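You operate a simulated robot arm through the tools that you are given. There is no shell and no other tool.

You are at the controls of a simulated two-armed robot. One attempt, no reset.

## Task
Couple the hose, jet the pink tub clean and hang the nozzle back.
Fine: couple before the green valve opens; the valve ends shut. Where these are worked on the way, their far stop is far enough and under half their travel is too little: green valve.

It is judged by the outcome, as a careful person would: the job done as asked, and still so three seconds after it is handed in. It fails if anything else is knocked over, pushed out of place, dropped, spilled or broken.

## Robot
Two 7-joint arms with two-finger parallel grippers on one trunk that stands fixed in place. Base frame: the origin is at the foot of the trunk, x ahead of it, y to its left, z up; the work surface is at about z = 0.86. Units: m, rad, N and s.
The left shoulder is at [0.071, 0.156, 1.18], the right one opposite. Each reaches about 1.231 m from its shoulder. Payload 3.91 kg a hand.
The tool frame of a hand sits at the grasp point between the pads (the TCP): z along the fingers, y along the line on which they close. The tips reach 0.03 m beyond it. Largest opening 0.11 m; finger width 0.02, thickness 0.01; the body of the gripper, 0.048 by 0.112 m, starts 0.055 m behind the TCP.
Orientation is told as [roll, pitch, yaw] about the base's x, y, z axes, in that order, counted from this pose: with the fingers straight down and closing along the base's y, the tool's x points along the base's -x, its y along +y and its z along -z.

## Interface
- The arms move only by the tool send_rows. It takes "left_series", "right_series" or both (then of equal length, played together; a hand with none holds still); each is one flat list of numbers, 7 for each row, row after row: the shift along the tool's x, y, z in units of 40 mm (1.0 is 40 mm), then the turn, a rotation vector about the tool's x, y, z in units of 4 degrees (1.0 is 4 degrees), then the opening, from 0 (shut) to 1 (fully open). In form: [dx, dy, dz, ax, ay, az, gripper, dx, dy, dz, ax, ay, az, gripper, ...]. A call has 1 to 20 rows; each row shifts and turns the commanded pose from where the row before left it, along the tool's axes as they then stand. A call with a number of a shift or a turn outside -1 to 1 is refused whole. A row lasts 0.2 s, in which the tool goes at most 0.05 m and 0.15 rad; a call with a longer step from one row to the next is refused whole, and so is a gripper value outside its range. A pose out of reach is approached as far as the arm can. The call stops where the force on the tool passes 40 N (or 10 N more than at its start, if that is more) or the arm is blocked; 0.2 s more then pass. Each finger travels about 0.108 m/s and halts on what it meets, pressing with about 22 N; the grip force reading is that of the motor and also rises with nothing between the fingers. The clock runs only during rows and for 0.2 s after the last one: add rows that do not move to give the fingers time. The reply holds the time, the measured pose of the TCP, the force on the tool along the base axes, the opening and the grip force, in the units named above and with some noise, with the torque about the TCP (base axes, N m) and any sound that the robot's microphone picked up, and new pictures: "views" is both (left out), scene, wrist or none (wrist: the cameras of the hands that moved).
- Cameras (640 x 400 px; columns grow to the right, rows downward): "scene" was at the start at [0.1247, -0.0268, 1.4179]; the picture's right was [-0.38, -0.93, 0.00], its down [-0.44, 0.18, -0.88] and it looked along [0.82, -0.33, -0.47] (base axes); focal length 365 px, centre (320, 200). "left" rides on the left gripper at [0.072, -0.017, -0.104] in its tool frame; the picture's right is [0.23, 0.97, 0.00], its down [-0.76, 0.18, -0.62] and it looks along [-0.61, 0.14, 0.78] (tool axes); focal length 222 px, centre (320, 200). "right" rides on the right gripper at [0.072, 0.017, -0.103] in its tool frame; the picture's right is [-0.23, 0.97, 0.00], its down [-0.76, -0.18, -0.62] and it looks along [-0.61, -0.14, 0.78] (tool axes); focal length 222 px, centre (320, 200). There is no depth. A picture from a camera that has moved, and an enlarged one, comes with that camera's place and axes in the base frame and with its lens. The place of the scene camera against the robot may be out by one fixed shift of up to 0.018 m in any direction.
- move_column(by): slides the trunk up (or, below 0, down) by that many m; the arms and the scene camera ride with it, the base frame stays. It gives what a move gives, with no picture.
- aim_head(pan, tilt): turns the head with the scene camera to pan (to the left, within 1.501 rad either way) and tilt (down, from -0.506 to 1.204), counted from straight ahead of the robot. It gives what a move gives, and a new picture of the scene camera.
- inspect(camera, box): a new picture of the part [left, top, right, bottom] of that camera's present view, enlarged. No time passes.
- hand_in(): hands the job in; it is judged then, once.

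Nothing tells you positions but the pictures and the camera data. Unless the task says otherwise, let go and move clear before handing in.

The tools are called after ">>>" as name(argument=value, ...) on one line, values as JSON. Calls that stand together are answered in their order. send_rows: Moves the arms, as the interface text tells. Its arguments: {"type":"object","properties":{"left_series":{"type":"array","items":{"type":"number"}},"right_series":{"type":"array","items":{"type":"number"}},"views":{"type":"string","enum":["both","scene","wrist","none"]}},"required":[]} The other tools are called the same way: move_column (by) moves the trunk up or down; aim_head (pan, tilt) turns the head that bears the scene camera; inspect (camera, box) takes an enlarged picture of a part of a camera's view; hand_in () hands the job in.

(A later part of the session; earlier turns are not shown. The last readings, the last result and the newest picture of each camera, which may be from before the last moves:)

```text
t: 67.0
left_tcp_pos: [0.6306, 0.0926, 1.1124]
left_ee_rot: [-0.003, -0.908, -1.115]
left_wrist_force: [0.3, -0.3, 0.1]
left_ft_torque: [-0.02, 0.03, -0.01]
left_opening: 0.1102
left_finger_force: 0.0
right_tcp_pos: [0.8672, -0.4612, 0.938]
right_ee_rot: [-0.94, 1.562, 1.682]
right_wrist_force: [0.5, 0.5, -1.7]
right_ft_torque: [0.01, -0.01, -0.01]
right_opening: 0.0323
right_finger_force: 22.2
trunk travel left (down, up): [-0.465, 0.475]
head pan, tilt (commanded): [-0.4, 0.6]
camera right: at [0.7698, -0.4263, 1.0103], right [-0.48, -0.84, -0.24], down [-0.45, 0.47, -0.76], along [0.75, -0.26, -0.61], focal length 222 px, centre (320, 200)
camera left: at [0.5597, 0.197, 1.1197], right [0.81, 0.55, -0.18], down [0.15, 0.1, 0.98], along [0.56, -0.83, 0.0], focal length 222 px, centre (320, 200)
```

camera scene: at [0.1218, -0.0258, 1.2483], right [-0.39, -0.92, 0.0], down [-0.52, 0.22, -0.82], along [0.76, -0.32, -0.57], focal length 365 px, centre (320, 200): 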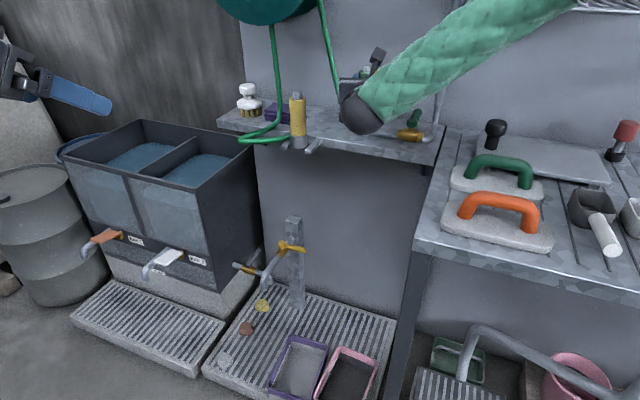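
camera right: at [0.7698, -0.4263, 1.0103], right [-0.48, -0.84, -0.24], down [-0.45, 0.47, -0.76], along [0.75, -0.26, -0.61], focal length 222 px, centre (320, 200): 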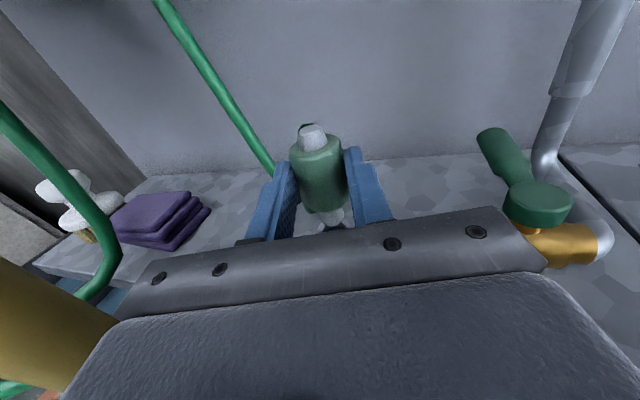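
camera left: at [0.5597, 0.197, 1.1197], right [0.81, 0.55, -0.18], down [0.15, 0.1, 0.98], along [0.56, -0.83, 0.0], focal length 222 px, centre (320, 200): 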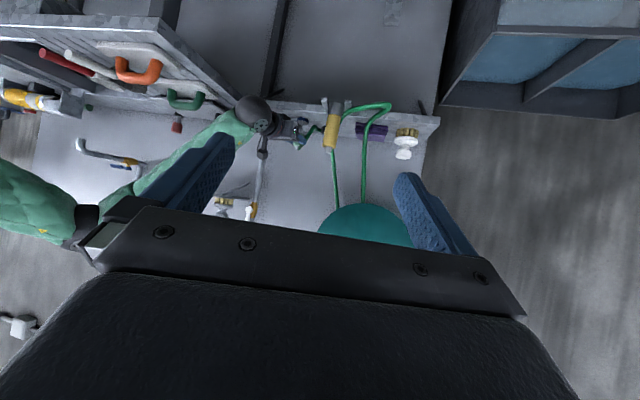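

>>> inspect(camera="left", box=[265, 95, 345, 150])

>>> inspect(camera="right", box=[290, 120, 390, 250])

>>> inspect(camera="scene", box=[320, 80, 440, 160])

```text
7.27 times, centred on (305, 122) of left
camera zoom: at [0.5597, 0.197, 1.1197], right [0.81, 0.55, -0.18], down [0.15, 0.1, 0.98], along [0.56, -0.83, 0.0], focal length 1615 px, centre (429, 764)
```

zoom: 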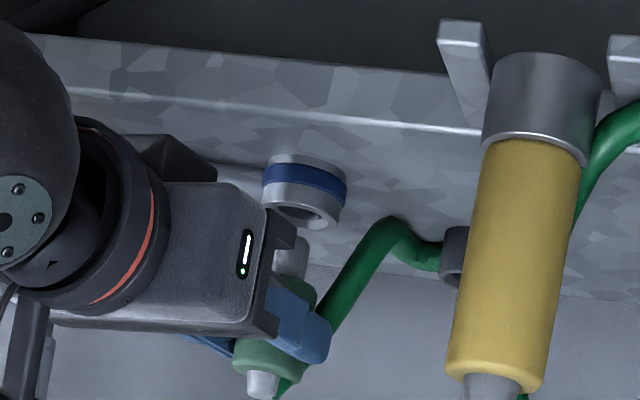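

```text
3.08 times, centred on (340, 185) of right
camera zoom: at [0.7698, -0.4263, 1.0103], right [-0.48, -0.84, -0.24], down [-0.45, 0.47, -0.76], along [0.75, -0.26, -0.61], focal length 684 px, centre (258, 246)
```

zoom: 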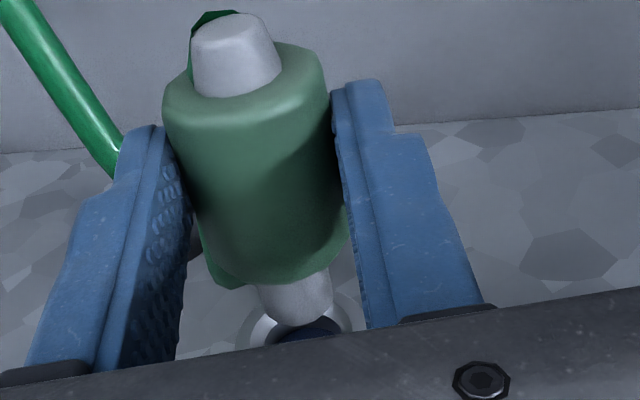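

```text
5.00 times, centred on (380, 120) of scene
camera zoom: at [0.1223, -0.0266, 1.2482], right [-0.39, -0.92, 0.0], down [-0.52, 0.22, -0.82], along [0.76, -0.32, -0.57], focal length 1826 px, centre (20, 600)
```

zoom: 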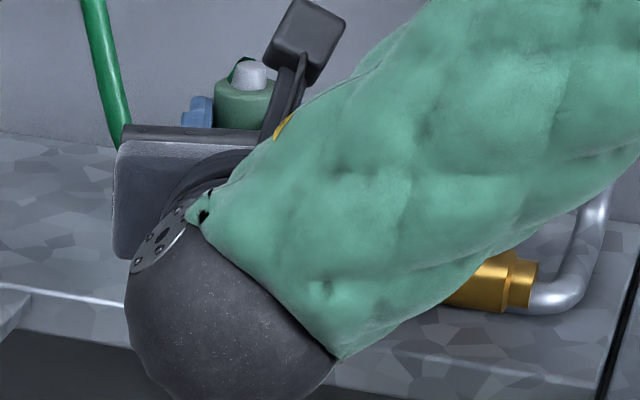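

From the left camera the spigot lines up with the ring. I zoom more for a finer check in both views.

>>> inspect(camera="left", box=[285, 105, 320, 148])

>>> inspect(camera="right", box=[310, 195, 360, 240])

```text
9.30 times, centred on (302, 126) of left
camera zoom: at [0.5597, 0.197, 1.1197], right [0.81, 0.55, -0.18], down [0.15, 0.1, 0.98], along [0.56, -0.83, 0.0], focal length 2066 px, centre (483, 884)
```

zoom: 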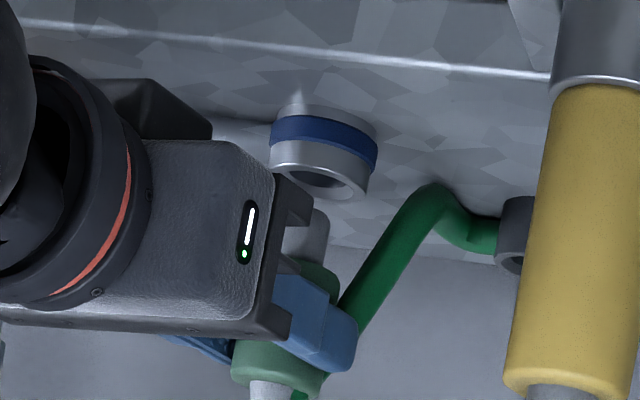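

```text
8.89 times, centred on (335, 218) of right
camera zoom: at [0.7698, -0.4263, 1.0103], right [-0.48, -0.84, -0.24], down [-0.45, 0.47, -0.76], along [0.75, -0.26, -0.61], focal length 1974 px, centre (187, 44)
```

zoom: 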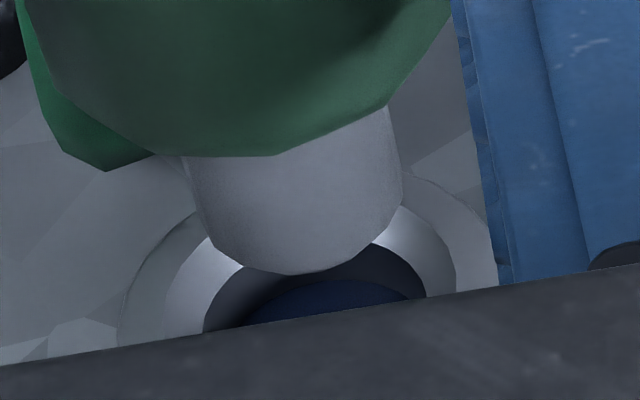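

Both views say the ring is about (+1.3, +1.5) mm from the spigot axis, inside the chamfer but worth correcting. I apply that and lower slowly.

>>> send_rows(right_series=[0, -0.048, 0.01, 0, 0, 0, 0.1, -0.1, 0, 0, 0, 0, 0, 0.1, -0.1, 0, 0, 0, 0, 0, 0.1, -0.1, 0, 0, 0, 0, 0, 0.1, -0.1, 0, 0, 0, 0, 0, 0.1, -0.1, 0, 0, 0, 0, 0, 0.1, 0, 0, 0, 0, 0, 0, 0.1], views="wrist")

>>> inspect(camera="right", box=[310, 195, 360, 240])

>>> inspect(camera="left", box=[285, 100, 320, 143])

```text
t: 68.6
left_tcp_pos: [0.6314, 0.092, 1.1139]
left_ee_rot: [-0.003, -0.908, -1.116]
left_wrist_force: [0.4, -0.3, 0.2]
left_ft_torque: [0.03, -0.02, -0.01]
left_opening: 0.11
left_finger_force: 0.2
right_tcp_pos: [0.8675, -0.4599, 0.9193]
right_ee_rot: [-0.972, 1.562, 1.651]
right_wrist_force: [0.5, 0.3, -0.6]
right_ft_torque: [0.04, 0.05, -0.03]
right_opening: 0.0322
right_finger_force: 22.0
trunk travel left (down, up): [-0.465, 0.475]
head pan, tilt (commanded): [-0.4, 0.6]
camera right: at [0.7701, -0.4247, 0.9908], right [-0.48, -0.84, -0.24], down [-0.45, 0.47, -0.76], along [0.75, -0.26, -0.61], focal length 222 px, centre (320, 200)
```

right: 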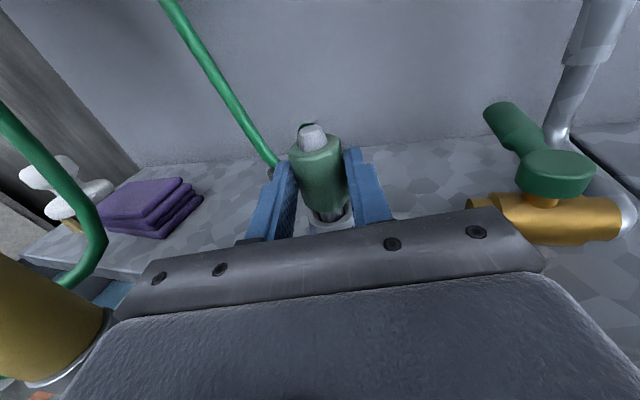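

```text
8.89 times, centred on (335, 218) of right
camera zoom: at [0.7701, -0.4247, 0.9908], right [-0.48, -0.84, -0.24], down [-0.45, 0.47, -0.76], along [0.75, -0.26, -0.61], focal length 1974 px, centre (187, 44)
```

zoom: 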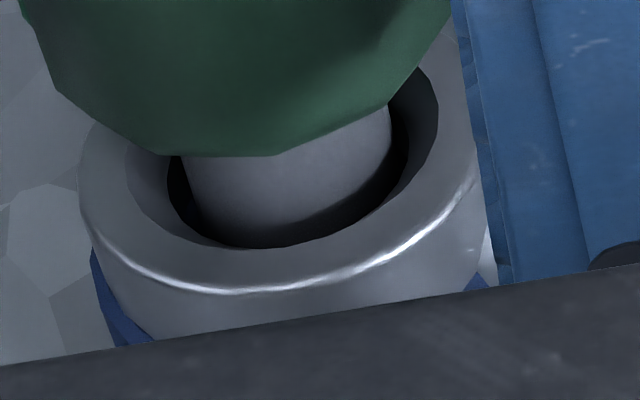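

```text
9.30 times, centred on (302, 122) of left
camera zoom: at [0.5591, 0.1971, 1.12], right [0.81, 0.55, -0.18], down [0.15, 0.1, 0.98], along [0.56, -0.83, 0.0], focal length 2066 px, centre (483, 930)
```

zoom: 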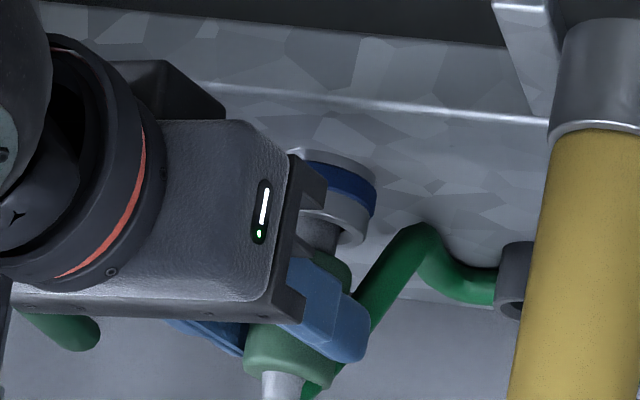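

The spigot is entering the ring, well centred. I continue down gently until it seats.

>>> send_rows(right_series=[-0.075, 0, 0, 0, 0, 0, 0.1, -0.075, 0, 0, 0, 0, 0, 0.1, -0.075, 0, 0, 0, 0, 0, 0.1, -0.05, 0, 0, 0, 0, 0, 0.1, 0, 0, 0, 0, 0, 0, 0.1], views="wrist")

>>> inspect(camera="right", box=[310, 195, 360, 240])

```text
t: 69.8
left_tcp_pos: [0.6298, 0.0919, 1.1125]
left_ee_rot: [-0.003, -0.906, -1.116]
left_wrist_force: [0.2, 0.3, -0.8]
left_ft_torque: [-0.01, 0.0, -0.01]
left_opening: 0.11
left_finger_force: 0.1
right_tcp_pos: [0.8687, -0.4598, 0.9082]
right_ee_rot: [-0.998, 1.559, 1.629]
right_wrist_force: [0.3, 0.2, 0.6]
right_ft_torque: [-0.01, 0.04, -0.01]
right_opening: 0.0322
right_finger_force: 22.2
trunk travel left (down, up): [-0.465, 0.475]
head pan, tilt (commanded): [-0.4, 0.6]
camera right: at [0.7706, -0.4252, 0.9801], right [-0.48, -0.84, -0.24], down [-0.45, 0.47, -0.76], along [0.75, -0.26, -0.61], focal length 222 px, centre (320, 200)
```

right: 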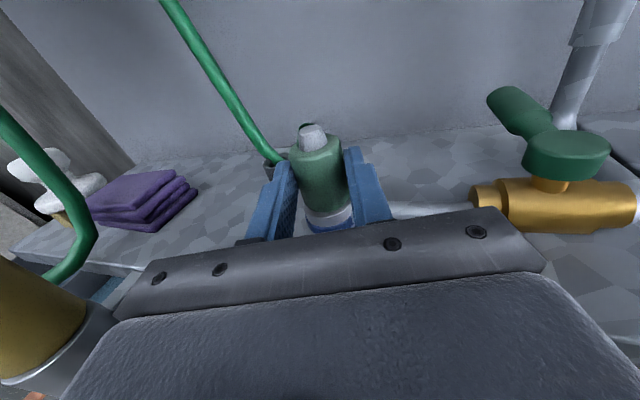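

```text
8.89 times, centred on (335, 218) of right
camera zoom: at [0.7706, -0.4252, 0.9801], right [-0.48, -0.84, -0.24], down [-0.45, 0.47, -0.76], along [0.75, -0.26, -0.61], focal length 1974 px, centre (187, 44)
```

zoom: 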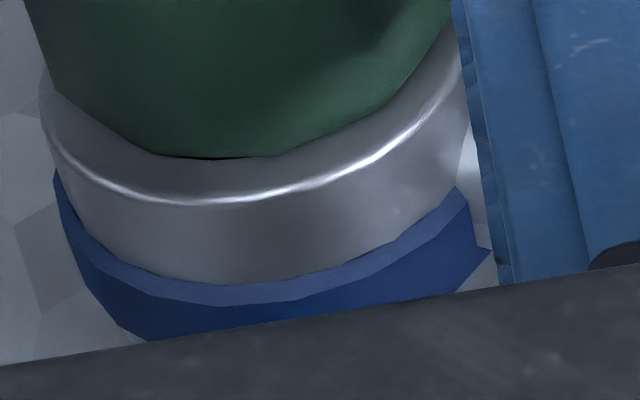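

Almost seated with no force yet. I press down in small steps to feel the seat and listen for a click.

>>> send_rows(right_series=[-0.025, 0, 0, 0, 0, 0, 0.1, -0.025, 0, 0, 0, 0, 0, 0.1, -0.025, 0, 0, 0, 0, 0, 0.1, -0.025, 0, 0, 0, 0, 0, 0.1, 0, 0, 0, 0, 0, 0, 0.1], views="none")

>>> inspect(camera="right", box=[310, 195, 360, 240])

```text
t: 71.0
left_tcp_pos: [0.6296, 0.0929, 1.1153]
left_ee_rot: [-0.001, -0.907, -1.118]
left_wrist_force: [-0.2, -0.3, -0.9]
left_ft_torque: [-0.01, -0.01, 0.01]
left_opening: 0.1101
left_finger_force: 0.1
right_tcp_pos: [0.8669, -0.4589, 0.907]
right_ee_rot: [-1.244, 1.564, 1.38]
right_wrist_force: [5.7, -2.2, 18.4]
right_ft_torque: [-0.33, -0.3, 0.06]
right_opening: 0.0323
right_finger_force: 21.7
trunk travel left (down, up): [-0.465, 0.475]
head pan, tilt (commanded): [-0.4, 0.6]
```

```text
8.89 times, centred on (335, 218) of right
camera zoom: at [0.7692, -0.4242, 0.9783], right [-0.48, -0.84, -0.24], down [-0.45, 0.47, -0.76], along [0.75, -0.26, -0.61], focal length 1974 px, centre (187, 44)
```

zoom: 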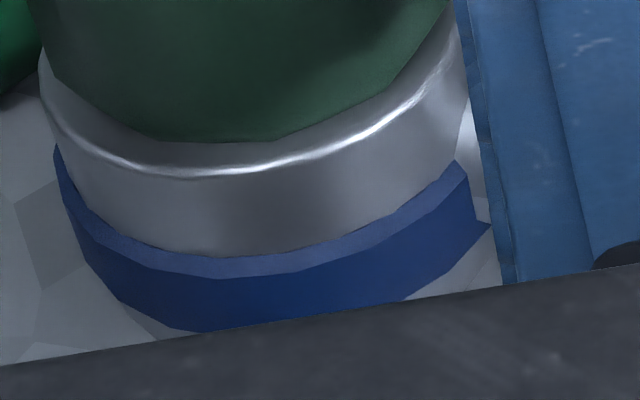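

It is seated on the ring with 18 N and no sound so far. I press a bit harder, staying under the limit, to see if it latches.

>>> send_rows(right_series=[-0.025, 0, 0, 0, 0, 0, 0.1, -0.02, 0, 0, 0, 0, 0, 0.1, 0, 0, 0, 0, 0, 0, 0.1], views="none")

>>> inspect(camera="right", box=[290, 120, 390, 250])

```text
t: 71.8
left_tcp_pos: [0.6281, 0.0937, 1.1126]
left_ee_rot: [0.001, -0.909, -1.117]
left_wrist_force: [0.3, 0.2, 0.5]
left_ft_torque: [0.02, 0.0, 0.01]
left_opening: 0.1099
left_finger_force: 0.0
right_tcp_pos: [0.8668, -0.4584, 0.9033]
right_ee_rot: [-1.143, 1.562, 1.48]
right_wrist_force: [0.2, 1.3, 18.9]
right_ft_torque: [-0.31, -0.28, 0.03]
right_opening: 0.0325
right_finger_force: 21.8
trunk travel left (down, up): [-0.465, 0.475]
head pan, tilt (commanded): [-0.4, 0.6]
```

```text
3.08 times, centred on (340, 185) of right
camera zoom: at [0.769, -0.424, 0.9758], right [-0.48, -0.84, -0.24], down [-0.45, 0.47, -0.76], along [0.75, -0.26, -0.61], focal length 684 px, centre (258, 246)
```

zoom: 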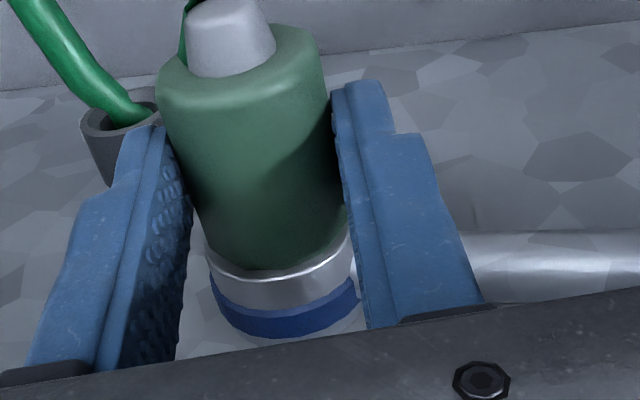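

The fingers slid slightly on the body, so it is fully down. I pull up gently to learn whether it has latched.

>>> send_rows(right_series=[0.05, 0, 0, 0, 0, 0, 0.1, 0.05, 0, 0, 0, 0, 0, 0.1, 0.05, 0, 0, 0, 0, 0, 0.1, 0.05, 0, 0, 0, 0, 0, 0.1, 0, 0, 0, 0, 0, 0, 0.1], views="none")

>>> inspect(camera="right", box=[290, 120, 390, 250])

```text
t: 73.0
left_tcp_pos: [0.6303, 0.0916, 1.1128]
left_ee_rot: [-0.003, -0.907, -1.116]
left_wrist_force: [-0.2, -0.2, 0.0]
left_ft_torque: [-0.05, 0.02, 0.01]
left_opening: 0.1101
left_finger_force: 0.0
right_tcp_pos: [0.8678, -0.4599, 0.9106]
right_ee_rot: [-0.932, 1.56, 1.692]
right_wrist_force: [-0.2, 0.0, -0.8]
right_ft_torque: [0.03, 0.01, 0.02]
right_opening: 0.0324
right_finger_force: 22.0
trunk travel left (down, up): [-0.465, 0.475]
head pan, tilt (commanded): [-0.4, 0.6]
```

```text
3.08 times, centred on (340, 185) of right
camera zoom: at [0.7702, -0.4247, 0.9821], right [-0.48, -0.84, -0.24], down [-0.45, 0.47, -0.76], along [0.75, -0.26, -0.61], focal length 684 px, centre (258, 246)
```

zoom: 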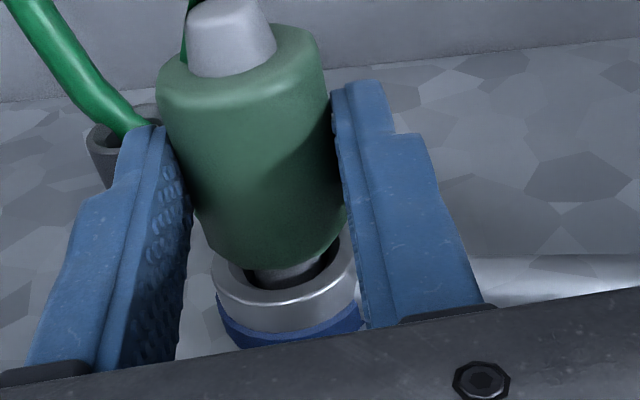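

It is not a latching type; it simply seats. I push it fully down again, hold, then open the fingers partway.

>>> send_rows(right_series=[-0.05, 0, 0, 0, 0, 0, 0.1, -0.05, 0, 0, 0, 0, 0, 0.1, -0.05, 0, 0, 0, 0, 0, 0.1, -0.05, 0, 0, 0, 0, 0, 0.1, -0.025, 0, 0, 0, 0, 0, 0.1, 0, 0, 0, 0, 0, 0, 0.1, 0, 0, 0, 0, 0, 0, 0.1], views="none")

>>> inspect(camera="right", box=[290, 120, 390, 250])

```text
t: 74.6
left_tcp_pos: [0.629, 0.0917, 1.1147]
left_ee_rot: [0.0, -0.907, -1.118]
left_wrist_force: [0.0, -0.5, -0.5]
left_ft_torque: [0.03, 0.0, 0.0]
left_opening: 0.1098
left_finger_force: 0.0
right_tcp_pos: [0.8669, -0.4592, 0.9037]
right_ee_rot: [-1.224, 1.563, 1.398]
right_wrist_force: [6.1, -3.4, 19.4]
right_ft_torque: [-0.3, -0.34, 0.01]
right_opening: 0.0327
right_finger_force: 22.2
trunk travel left (down, up): [-0.465, 0.475]
head pan, tilt (commanded): [-0.4, 0.6]
```

```text
3.08 times, centred on (340, 185) of right
camera zoom: at [0.769, -0.4237, 0.9748], right [-0.48, -0.84, -0.24], down [-0.45, 0.47, -0.76], along [0.75, -0.26, -0.61], focal length 684 px, centre (258, 246)
```

zoom: 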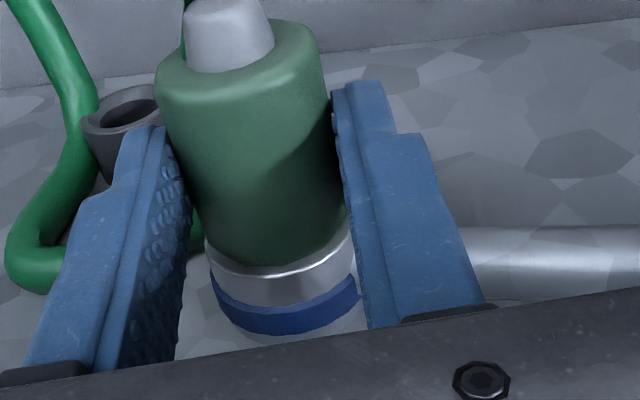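

The hose has changed to its resting shape around the base, a good sign that it is coupled. I ease off, open the fingers and check it stays.

>>> send_rows(right_series=[0.03, 0, 0, 0, 0, 0, 0.1, 0.03, 0, 0, 0, 0, 0, 0.2, 0, 0, 0, 0, 0, 0, 0.4, 0, 0, 0, 0, 0, 0, 0.55, 0, 0, 0, 0, 0, 0, 0.55], views="both")

>>> inspect(camera="right", box=[260, 100, 420, 250])

```text
t: 75.8
left_tcp_pos: [0.6304, 0.0919, 1.1142]
left_ee_rot: [-0.002, -0.909, -1.115]
left_wrist_force: [-0.1, 0.6, 0.0]
left_ft_torque: [0.01, 0.0, 0.0]
left_opening: 0.11
left_finger_force: 0.1
right_tcp_pos: [0.868, -0.4597, 0.9021]
right_ee_rot: [-0.95, 1.561, 1.673]
right_wrist_force: [0.0, 0.8, -1.0]
right_ft_torque: [0.03, 0.02, 0.0]
right_opening: 0.0605
right_finger_force: 0.0
trunk travel left (down, up): [-0.465, 0.475]
head pan, tilt (commanded): [-0.4, 0.6]
camera scene: at [0.1216, -0.0265, 1.2483], right [-0.39, -0.92, 0.0], down [-0.52, 0.22, -0.82], along [0.76, -0.32, -0.57], focal length 365 px, centre (320, 200)
camera right: at [0.7696, -0.4244, 0.9752], right [-0.48, -0.84, -0.24], down [-0.45, 0.47, -0.76], along [0.75, -0.26, -0.61], focal length 222 px, centre (320, 200)
```

scene: 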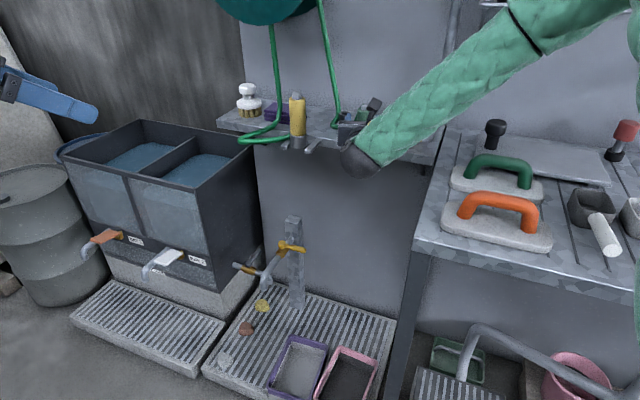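
right: 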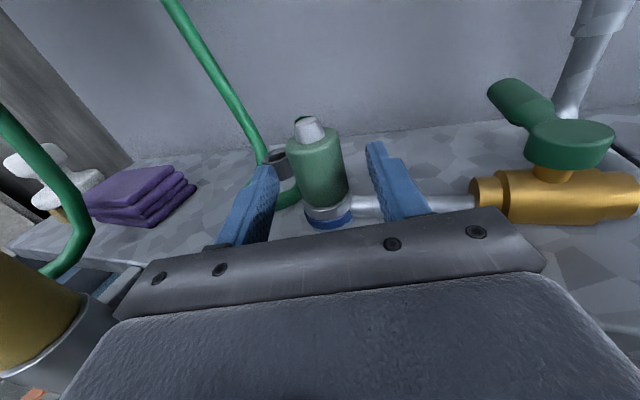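

```text
2.67 times, centred on (340, 175) of right
camera zoom: at [0.7696, -0.4244, 0.9752], right [-0.48, -0.84, -0.24], down [-0.45, 0.47, -0.76], along [0.75, -0.26, -0.61], focal length 592 px, centre (267, 267)
```

zoom: 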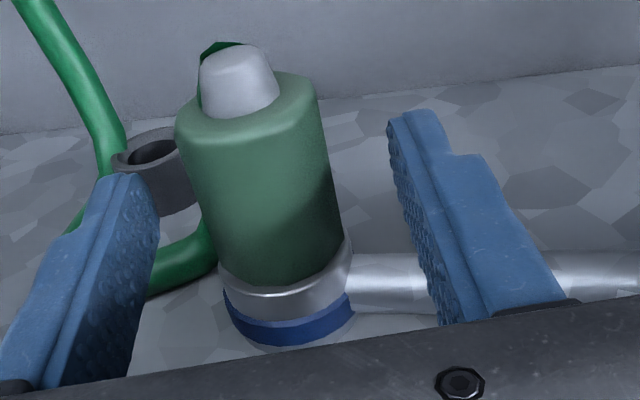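

The coupling stands seated in the ring, and the empty park socket shows beside it. I draw the right hand straight back, clear of it.

>>> send_rows(right_series=[0, 0, -0.5, 0, 0, 0, 0.55, 0, 0, -0.8, 0, 0, 0, 0.55, 0, 0, -0.9, 0, 0, 0, 0.55, 0, 0, -0.9, 0, 0, 0, 0.55, 0.8, 0, -0.3, 0, 0, 0, 0.55, 0.9, 0, 0, 0, 0, 0, 0.55, 0.9, 0, 0, 0, 0, 0, 0.55], views="both")

>>> inspect(camera="right", box=[300, 100, 560, 260])

```text
t: 77.4
left_tcp_pos: [0.6299, 0.0915, 1.1142]
left_ee_rot: [-0.001, -0.908, -1.116]
left_wrist_force: [0.4, 1.2, 0.1]
left_ft_torque: [0.02, -0.02, 0.02]
left_opening: 0.11
left_finger_force: 0.1
right_tcp_pos: [0.7485, -0.394, 1.0096]
right_ee_rot: [-1.007, 1.561, 1.619]
right_wrist_force: [-0.6, 0.6, -0.2]
right_ft_torque: [-0.01, 0.02, -0.02]
right_opening: 0.0604
right_finger_force: 0.0
trunk travel left (down, up): [-0.465, 0.475]
head pan, tilt (commanded): [-0.4, 0.6]
camera scene: at [0.1208, -0.0261, 1.2484], right [-0.39, -0.92, 0.0], down [-0.52, 0.22, -0.83], along [0.76, -0.32, -0.56], focal length 365 px, centre (320, 200)
camera right: at [0.6509, -0.3589, 1.0819], right [-0.48, -0.84, -0.24], down [-0.45, 0.47, -0.76], along [0.75, -0.26, -0.61], focal length 222 px, centre (320, 200)
```

scene: 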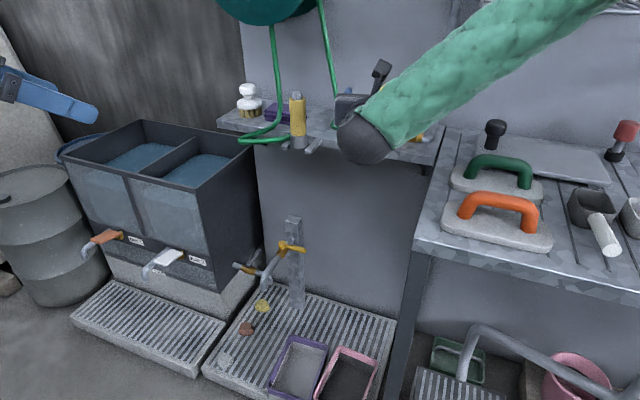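
right: 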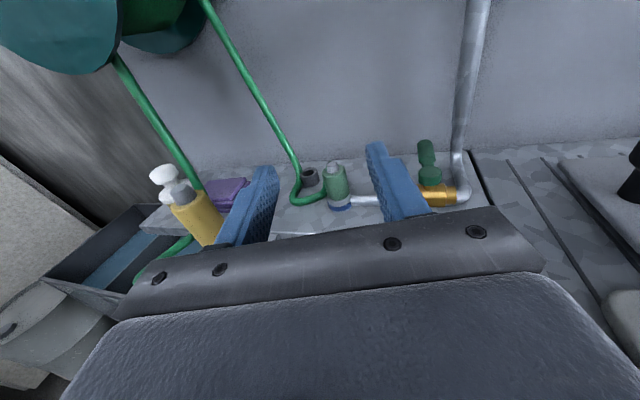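

```text
2.46 times, centred on (430, 180) of right
camera zoom: at [0.6509, -0.3589, 1.0819], right [-0.48, -0.84, -0.24], down [-0.45, 0.47, -0.76], along [0.75, -0.26, -0.61], focal length 547 px, centre (49, 249)
```

zoom: 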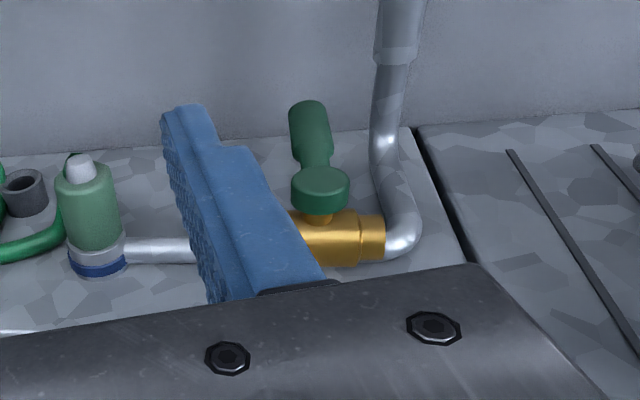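

The hose is coupled and holds. Next the left hand will take the nozzle (camera on top) while the right hand turns fingers-down for the valve; I back the right hand off and turn both hands in free space.

>>> send_rows(right_series=[0.7, 0.4625, -0.245, 0, 0, 0, 0.5, 0.7, 0.4625, -0.245, 0, 0, 0, 0.4, 0.7, 0.4625, -0.245, 0, 0, 0, 0.3, 0.7, 0.4625, -0.245, 0, 0, 0, 0.2, 0.7, 0.4625, -0.245, 0, 0, 0, 0.1, 0, 0, 0, -0.707, 0, 0.707, 0, 0, 0, 0, -0.707, 0, 0.707, 0, 0, 0, 0, -0.707, 0, 0.707, 0, 0, 0, 0, -0.707, 0, 0.707, 0, 0, 0, 0, -0.707, 0, 0.707, 0, 0, 0, 0, -0.707, 0, 0.707, 0, 0, 0, 0, -0.707, 0, 0.707, 0, 0, 0, 0, -0.707, 0, 0.707, 0, 0, 0, 0, -0.707, 0, 0.707, 0, 0, 0, 0, -0.707, 0, 0.707, 0, 0, 0, 0, -0.707, 0, 0.707, 0, 0, 0, 0, -0.707, 0, 0.707, 0, 0, 0, 0, -0.707, 0, 0.707, 0, 0, 0, 0, -0.707, 0, 0.707, 0, 0, 0, 0, -0.707, 0, 0.707, 0], left_series=[0, 0, 0, 0, -0.95, 0, 1, 0, 0, 0, 0, -0.95, 0, 1, 0, 0, 0, 0, -0.95, 0, 1, 0, 0, 0, 0, -0.95, 0, 1, 0, 0, 0, 0, -0.95, 0, 1, 0, 0, 0, 0, -0.95, 0, 1, 0, 0, 0, 0, -0.95, 0, 1, 0, 0, 0, 0, -0.95, 0, 1, 0, 0, 0, 0, -0.95, 0, 1, 0, 0, 0, 0, -0.95, 0, 1, 0, 0, 0, -0.95, 0, 0, 1, 0, 0, 0, -0.95, 0, 0, 1, 0, 0, 0, -0.95, 0, 0, 1, 0, 0, 0, -0.95, 0, 0, 1, 0, 0, 0, -0.95, 0, 0, 1, 0, 0, 0, 0, 0, 1, 1, 0, 0, 0, 0, 0, 1, 1, 0, 0, 0, 0, 0, 1, 1, 0, 0, 0, 0, 0, 1, 1, 0, 0, 0, 0, 0, 1, 1], views="scene")

```text
t: 81.6
left_tcp_pos: [0.6305, 0.0921, 1.1129]
left_ee_rot: [1.571, -1.222, -2.356]
left_wrist_force: [0.2, 0.3, 1.3]
left_ft_torque: [-0.01, -0.01, -0.04]
left_opening: 0.1098
left_finger_force: 0.1
right_tcp_pos: [0.6623, -0.4511, 1.1466]
right_ee_rot: [-1.172, 0.84, 0.674]
right_wrist_force: [0.3, 0.0, 0.6]
right_ft_torque: [0.04, 0.0, 0.0]
right_opening: 0.0002
right_finger_force: 22.4
trunk travel left (down, up): [-0.465, 0.475]
head pan, tilt (commanded): [-0.4, 0.6]
camera scene: at [0.1216, -0.0265, 1.2483], right [-0.39, -0.92, 0.0], down [-0.52, 0.22, -0.82], along [0.76, -0.32, -0.57], focal length 365 px, centre (320, 200)
```

scene: 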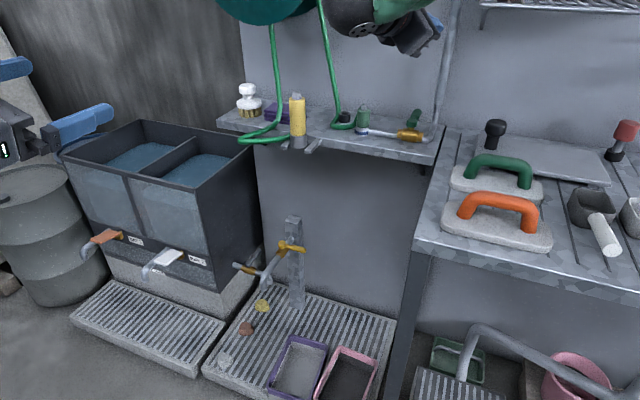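

The view is clear: coupling in ring, valve lever toward the wall. I zoom to record the coupling, the nozzle and the tub, and continue the turns.

>>> inspect(camera="scene", box=[320, 80, 450, 160])

>>> inspect(camera="scene", box=[260, 320, 400, 400])

>>> send_rows(right_series=[0, 0, 0, -0.707, 0, 0.707, 0, 0, 0, 0, -0.707, 0, 0.707, 0, 0, 0, 0, -0.707, 0, 0.707, 0, 0, 0, 0, -0.707, 0, 0.707, 0, 0, 0, 0, -0.707, 0, 0.707, 0, 0, 0, 0, -0.707, 0, 0.707, 0, 0, 0, 0, -0.707, 0, 0.707, 0, 0, 0, 0, -0.707, 0, 0.707, 0, 0, 0, 0, -0.707, 0, 0.707, 0, 0, 0, 0, -0.707, 0, 0.707, 0, 0, 0, 0, -0.707, 0, 0.707, 0, 0, 0, 0, -0.707, 0, 0.707, 0, 0, 0, 0, -0.707, 0, 0.707, 0, 0, 0, 0, -0.707, 0, 0.707, 0, 0, 0, 0, -0.707, 0, 0.707, 0, 0, 0, 0, -0.707, 0, 0.707, 0, 0, 0, 0, -0.707, 0, 0.707, 0, 0, 0, 0, -0.707, 0, 0.707, 0, 0, 0, 0, -0.707, 0, 0.707, 0, 0, 0, 0, -0.707, 0, 0.707, 0], left_series=[0, 0, 0, 0, 0, 1, 1, 0, 0, 0, 0, 0, 1, 1, 0, 0, 0, 0, 0, 1, 1, 0, 0, 0, 0, 0, 1, 1, 0, 0, 0, 0, 0, 1, 1, 0, 0, 0, 0, 0, 1, 1, 0, 0, 0, 0, 0, 1, 1, 0, 0, 0, 0, 0, 1, 1, 0, 0, 0, 0, 0, 1, 1, 0, 0, 0, 0, 0, 1, 1, 0, 0, 0, 0, 0, 1, 1, 0, 0, 0, 0, 0, 1, 1, 0, 0, 0, 0, 0, 1, 1, 0, 0, 0, 0, 0, 1, 1, 0, 0, 0, 0, 0, 1, 1, 0, 0, 0, 0, 0, 1, 1, 0, 0, 0, 0, 0, 1, 1, 0, 0, 0, 0, 0, 1, 1, 0, 0, 0, 0, 0, 1, 1, 0, 0, 0, 0, 0, 1, 1], views="none")

>>> send_rows(right_series=[0, 0, 0, -0.707, 0, 0.707, 0, 0, 0, 0, -0.707, 0, 0.707, 0, 0, 0, 0, -0.707, 0, 0.707, 0, 0, 0, 0, -0.707, 0, 0.707, 0, 0, 0, 0, -0.707, 0, 0.707, 0, 0, 0, 0, -0.707, 0, 0.707, 0, 0, 0, 0, -0.707, 0, 0.707, 0, 0, 0, 0, -0.707, 0, 0.707, 0, 0, 0, 0, -0.707, 0, 0.707, 0, 0, 0, 0, -0.707, 0, 0.707, 0, 0, 0, 0, 0, 0, 0, 0, 0, 0, 0, 0, 0, 0, 0, 0, 0, 0, 0, 0, 0, 0, 0, 0, 0, 0, 0, 0, 0, 0, 0, 0, 0, 0, 0, 0, 0, 0, 0, 0, 0, 0, 0, 0, 0, 0, 0, 0, 0, 0, 0, 0, 0, 0, 0, 0, 0, 0, 0, 0, 0, 0, 0, 0, 0, 0, 0, 0], left_series=[0, 0, 0, 0, 0, 1, 1, 0, 0, 0, 0, 0, 1, 1, 0, 0, 0, 0, 0, 1, 1, 0, 0, 0, 0, 0, 1, 1, 0, 0, 0, 0, 0, 1, 1, 0, 0, 0, 0, 0, 1, 1, 0, 0, 0, 0, 0, 1, 1, 0, 0, 0, 0, 0, 1, 1, 0, 0, 0, 0, 0, 1, 1, 0, 0, 0, 0, 0, 1, 1, 0, 0, 0, 0, 0, 1, 1, 0, 0, 0, 0, 0, 1, 1, 0, 0, 0, 0, 0, 1, 1, 0, 0, 0, 0, 0, 1, 1, 0, 0, 0, 0, 0, 1, 1, 0, 0, 0, 0, 0, 1, 1, 0, 0, 0, 0, 0, 1, 1, 0, 0, 0, 0, 0, 1, 1, 0, 0, 0, 0, 0, 1, 1, 0, 0, 0, 0, 0, 1, 1], views="both")

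```text
4.92 times, centred on (385, 120) of scene
camera zoom: at [0.1216, -0.0265, 1.2483], right [-0.39, -0.92, 0.0], down [-0.52, 0.22, -0.82], along [0.76, -0.32, -0.57], focal length 1798 px, centre (0, 594)
```

zoom: 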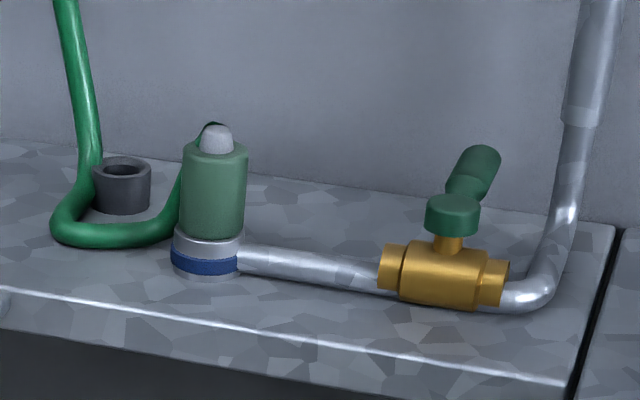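

```text
4.57 times, centred on (330, 360) of scene
camera zoom: at [0.1216, -0.0265, 1.2483], right [-0.39, -0.92, 0.0], down [-0.52, 0.22, -0.82], along [0.76, -0.32, -0.57], focal length 1670 px, centre (274, -531)
```

zoom: 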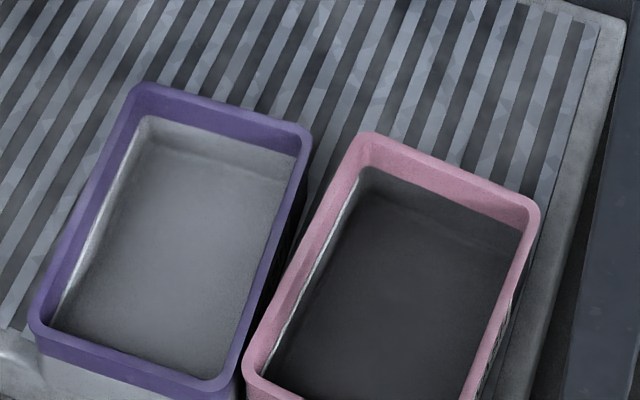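

```text
t: 85.8
left_tcp_pos: [0.63, 0.0942, 1.1187]
left_ee_rot: [1.562, -0.178, -2.355]
left_wrist_force: [0.2, 0.4, -0.4]
left_ft_torque: [0.05, 0.02, 0.01]
left_opening: 0.1098
left_finger_force: 0.0
left hand out of reach, approached as far as the arm can: row 15, 16, 17, 18, 19, 20
right_tcp_pos: [0.6613, -0.4502, 1.1487]
right_ee_rot: [-0.464, 0.118, -0.041]
right_wrist_force: [-0.8, -0.6, -0.3]
right_ft_torque: [0.0, 0.0, -0.01]
right_opening: 0.0
right_finger_force: 22.2
trunk travel left (down, up): [-0.465, 0.475]
head pan, tilt (commanded): [-0.4, 0.6]
```

```text
refused: series must hold 7 numbers for each row
```

The left wrist meets its limit at +80°, so I will take the nozzle with the camera below instead (no turning over is needed, as the outlet end is down in its cup). I roll the left hand back to level and finish turning the right hand.

>>> send_rows(right_series=[0, 0, 0, -0.707, 0, 0.707, 0, 0, 0, 0, -0.707, 0, 0.707, 0, 0, 0, 0, -0.707, 0, 0.707, 0, 0, 0, 0, -0.707, 0, 0.707, 0, 0, 0, 0, -0.707, 0, 0.707, 0, 0, 0, 0, -0.707, 0, 0.707, 0, 0, 0, 0, -0.707, 0, 0.707, 0, 0, 0, 0, -0.707, 0, 0.707, 0, 0, 0, 0, -0.707, 0, 0.707, 0, 0, 0, 0, -0.707, 0, 0.707, 0], left_series=[0, 0, 0, 0, 0, -1, 1, 0, 0, 0, 0, 0, -1, 1, 0, 0, 0, 0, 0, -1, 1, 0, 0, 0, 0, 0, -1, 1, 0, 0, 0, 0, 0, -1, 1, 0, 0, 0, 0, 0, -1, 1, 0, 0, 0, 0, 0, -1, 1, 0, 0, 0, 0, 0, -1, 1, 0, 0, 0, 0, 0, -1, 1, 0, 0, 0, 0, 0, -1, 1], views="none")

>>> send_rows(left_series=[0, 0, 0, 0, 0, -1, 1, 0, 0, 0, 0, 0, -1, 1, 0, 0, 0, 0, 0, -1, 1, 0, 0, 0, 0, 0, -1, 1, 0, 0, 0, 0, 0, -1, 1, 0, 0, 0, 0, 0, -1, 1, 0, 0, 0, 0, 0, -1, 1, 0, 0, 0, 0, 0, -1, 1, 0, 0, 0, 0, 0, -1, 1, 0, 0, 0, 0, 0, -0.95, 1], views="both")

```text
t: 88.0
left_tcp_pos: [0.6283, 0.0945, 1.1201]
left_ee_rot: [1.558, -0.877, -2.345]
left_wrist_force: [-0.6, 0.3, -0.9]
left_ft_torque: [-0.02, -0.01, 0.0]
left_opening: 0.1099
left_finger_force: 0.0
right_tcp_pos: [0.6617, -0.4521, 1.1489]
right_ee_rot: [0.01, 0.006, -0.52]
right_wrist_force: [0.4, -0.3, -0.5]
right_ft_torque: [0.01, 0.03, -0.03]
right_opening: 0.0001
right_finger_force: 21.8
trunk travel left (down, up): [-0.465, 0.475]
head pan, tilt (commanded): [-0.4, 0.6]
```

```text
t: 90.2
left_tcp_pos: [0.6302, 0.0939, 1.1188]
left_ee_rot: [-0.331, -1.563, -0.454]
left_wrist_force: [0.1, 0.4, -0.2]
left_ft_torque: [-0.05, 0.01, 0.0]
left_opening: 0.11
left_finger_force: 0.1
right_tcp_pos: [0.662, -0.452, 1.1483]
right_ee_rot: [0.007, 0.005, -0.519]
right_wrist_force: [0.3, 0.3, -0.4]
right_ft_torque: [-0.01, -0.01, -0.01]
right_opening: 0.0
right_finger_force: 22.3
trunk travel left (down, up): [-0.465, 0.475]
head pan, tilt (commanded): [-0.4, 0.6]
camera scene: at [0.1217, -0.0266, 1.2483], right [-0.39, -0.92, 0.0], down [-0.52, 0.22, -0.82], along [0.76, -0.32, -0.57], focal length 365 px, centre (320, 200)
camera left: at [0.5433, 0.1547, 1.0471], right [0.69, 0.69, -0.23], down [-0.31, 0.56, 0.77], along [0.66, -0.46, 0.6], focal length 222 px, centre (320, 200)
```

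scene: 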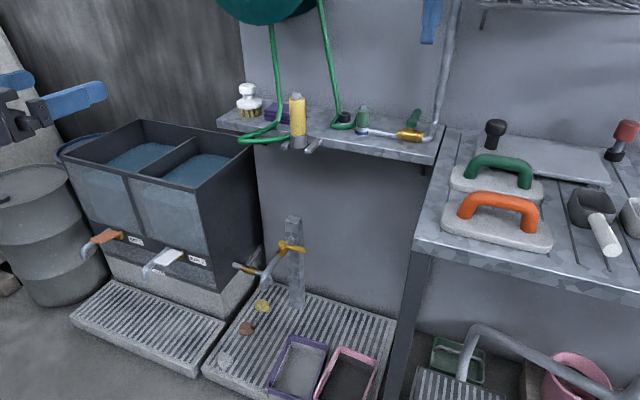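
left: 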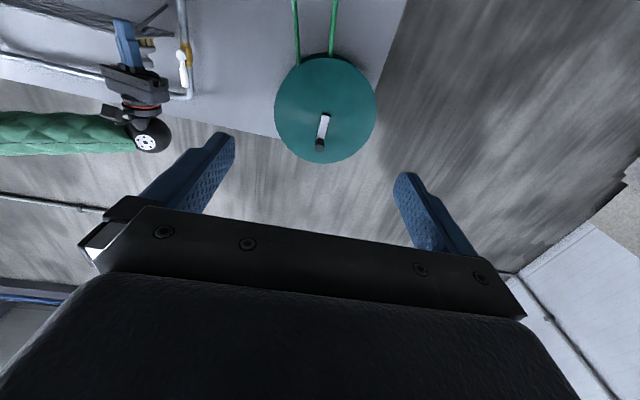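

Both hands are ready. I measure the nozzle once more from the scene camera and the right wrist before grasping.

>>> inspect(camera="scene", box=[270, 85, 330, 155])

>>> inspect(camera="right", box=[300, 40, 640, 240])

```text
5.71 times, centred on (300, 120) of scene
camera zoom: at [0.1217, -0.0266, 1.2483], right [-0.39, -0.92, 0.0], down [-0.52, 0.22, -0.82], along [0.76, -0.32, -0.57], focal length 2087 px, centre (434, 657)
```

zoom: 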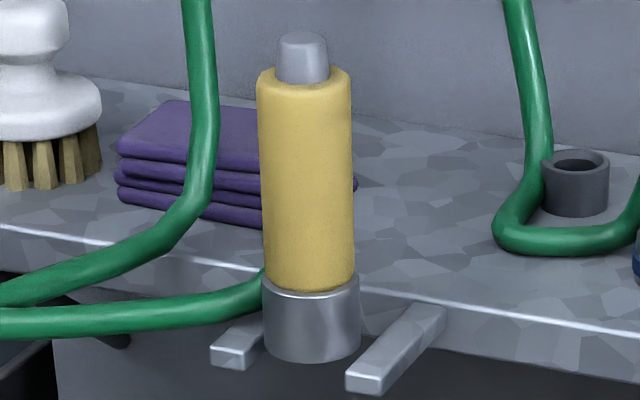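

```text
1.88 times, centred on (470, 140) of right
camera zoom: at [0.6079, -0.4026, 1.2512], right [0.68, 0.73, 0.01], down [0.57, -0.54, 0.62], along [0.46, -0.42, -0.79], focal length 418 px, centre (38, 313)
```

zoom: 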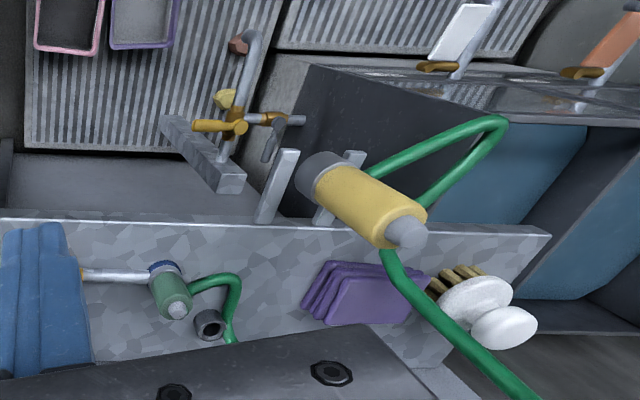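

Estimates of the nozzle's position differ by about a centimetre because these views are far off-axis, so I shift the right hand left for a better look.

>>> send_rows(right_series=[0, 0.9, 0, 0, 0, 0, 0, 0, 0.9, 0, 0, 0, 0, 0, 0, 0.9, 0, 0, 0, 0, 0, 0, 0.9, 0, 0, 0, 0, 0, 0, 0, 0, 0, 0, 0, 0], views="wrist")

>>> inspect(camera="right", box=[330, 60, 490, 200])

```text
t: 91.4
left_tcp_pos: [0.6294, 0.0938, 1.1187]
left_ee_rot: [-0.161, -1.562, -0.624]
left_wrist_force: [-0.7, -0.2, 0.1]
left_ft_torque: [-0.01, 0.02, 0.01]
left_opening: 0.1101
left_finger_force: 0.0
right_tcp_pos: [0.7332, -0.3283, 1.1497]
right_ee_rot: [0.011, 0.005, -0.516]
right_wrist_force: [1.0, 0.7, -0.1]
right_ft_torque: [0.03, 0.01, 0.05]
right_opening: 0.0003
right_finger_force: 21.7
trunk travel left (down, up): [-0.465, 0.475]
head pan, tilt (commanded): [-0.4, 0.6]
camera right: at [0.6797, -0.2795, 1.2531], right [0.68, 0.73, 0.01], down [0.57, -0.54, 0.62], along [0.46, -0.41, -0.79], focal length 222 px, centre (320, 200)
```

right: 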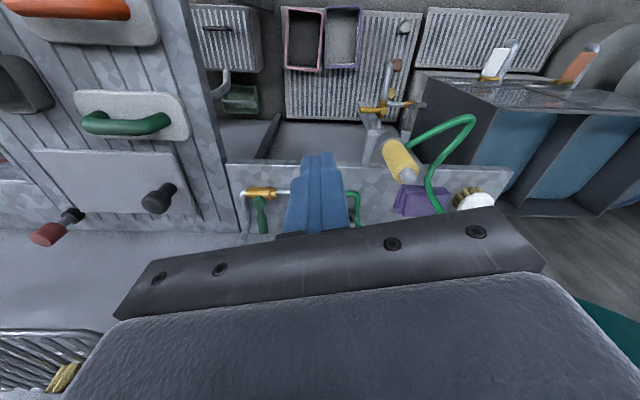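

```text
2.86 times, centred on (410, 130) of right
camera zoom: at [0.6797, -0.2795, 1.2531], right [0.68, 0.73, 0.01], down [0.57, -0.54, 0.62], along [0.46, -0.41, -0.79], focal length 635 px, centre (63, 400)
```

zoom: 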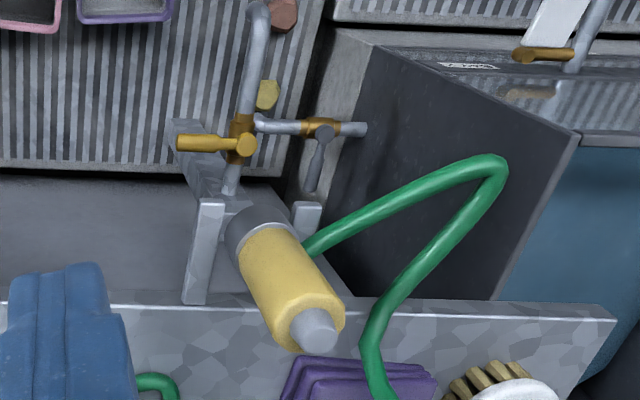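

The nozzle axis is at about (0.898, -0.300), yellow body z 0.883 to 0.968. I move the right hand away and bring the left hand in front of the nozzle at grip height.

>>> send_rows(right_series=[0, -0.9, 0, 0, 0, 0, 0, 0, -0.9, 0, 0, 0, 0, 0, 0, -0.9, 0, 0, 0, 0, 0, 0, -0.9, 0, 0, 0, 0, 0, 0, -0.5, 0, 0, 0, 0, 0, 0, 0, 0, 0, 0, 0, 0, 0, 0, 0, 0, 0, 0, 0, 0, 0, 0, 0, 0, 0, 0, 0, 0, 0, 0, 0, 0, 0], left_series=[0.539, -0.247, 0.856, 0, 0, 0, 0.8, 0.539, -0.247, 0.856, 0, 0, 0, 0.8, 0.539, -0.247, 0.856, 0, 0, 0, 0.8, 0.539, -0.247, 0.856, 0, 0, 0, 0.8, 0.539, -0.247, 0.856, 0, 0, 0, 0.8, 0.539, -0.247, 0.856, 0, 0, 0, 0.8, 0.539, -0.247, 0.856, 0, 0, 0, 0.8, 0.539, -0.247, 0.856, 0, 0, 0, 0.8, 0.539, -0.247, 0.856, 0, 0, 0, 0.8], views="both")

```text
t: 93.4
left_tcp_pos: [0.7857, -0.1859, 0.9185]
left_ee_rot: [-0.108, -1.561, -0.676]
left_wrist_force: [0.2, -1.1, 0.9]
left_ft_torque: [0.0, -0.01, 0.02]
left_opening: 0.0879
left_finger_force: 0.1
right_tcp_pos: [0.6521, -0.4696, 1.1471]
right_ee_rot: [0.01, 0.007, -0.518]
right_wrist_force: [0.4, 0.8, -0.5]
right_ft_torque: [-0.01, -0.02, -0.01]
right_opening: 0.0002
right_finger_force: 22.0
trunk travel left (down, up): [-0.465, 0.475]
head pan, tilt (commanded): [-0.4, 0.6]
camera scene: at [0.122, -0.0276, 1.2483], right [-0.39, -0.92, 0.0], down [-0.52, 0.22, -0.82], along [0.76, -0.32, -0.57], focal length 365 px, centre (320, 200)
camera right: at [0.598, -0.4208, 1.2508], right [0.68, 0.73, 0.01], down [0.57, -0.54, 0.62], along [0.46, -0.41, -0.79], focal length 222 px, centre (320, 200)
camera left: at [0.6995, -0.1262, 0.8475], right [0.69, 0.69, -0.23], down [-0.31, 0.56, 0.77], along [0.66, -0.46, 0.6], focal length 222 px, centre (320, 200)
```

scene: 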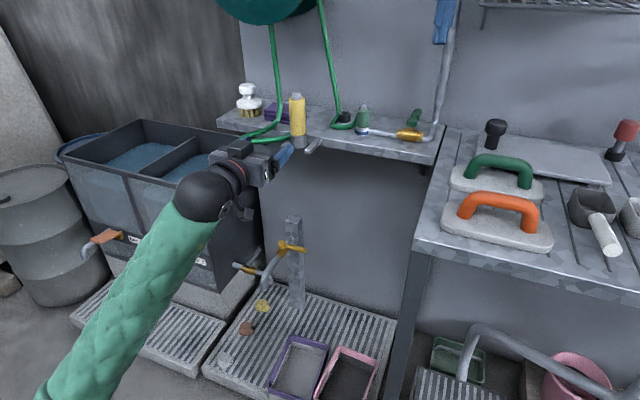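
right: 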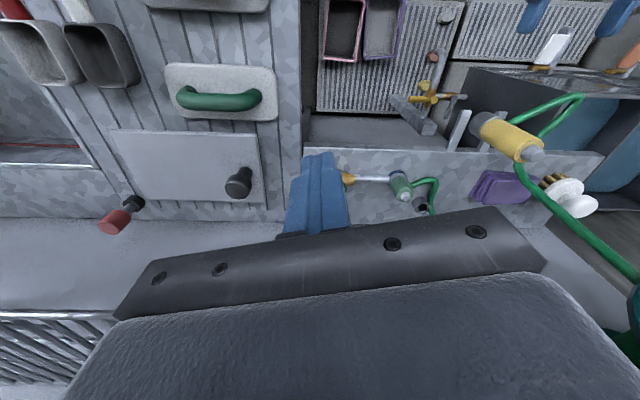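
left: 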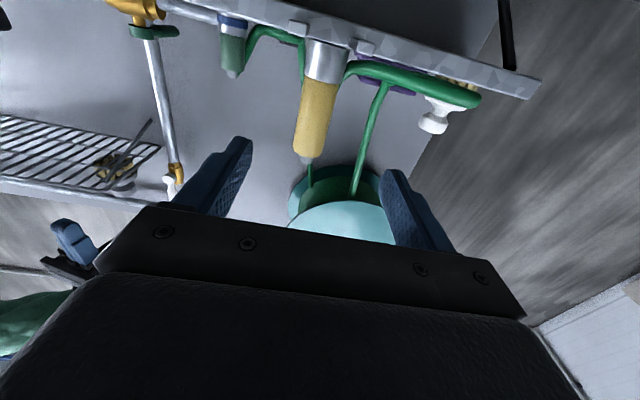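

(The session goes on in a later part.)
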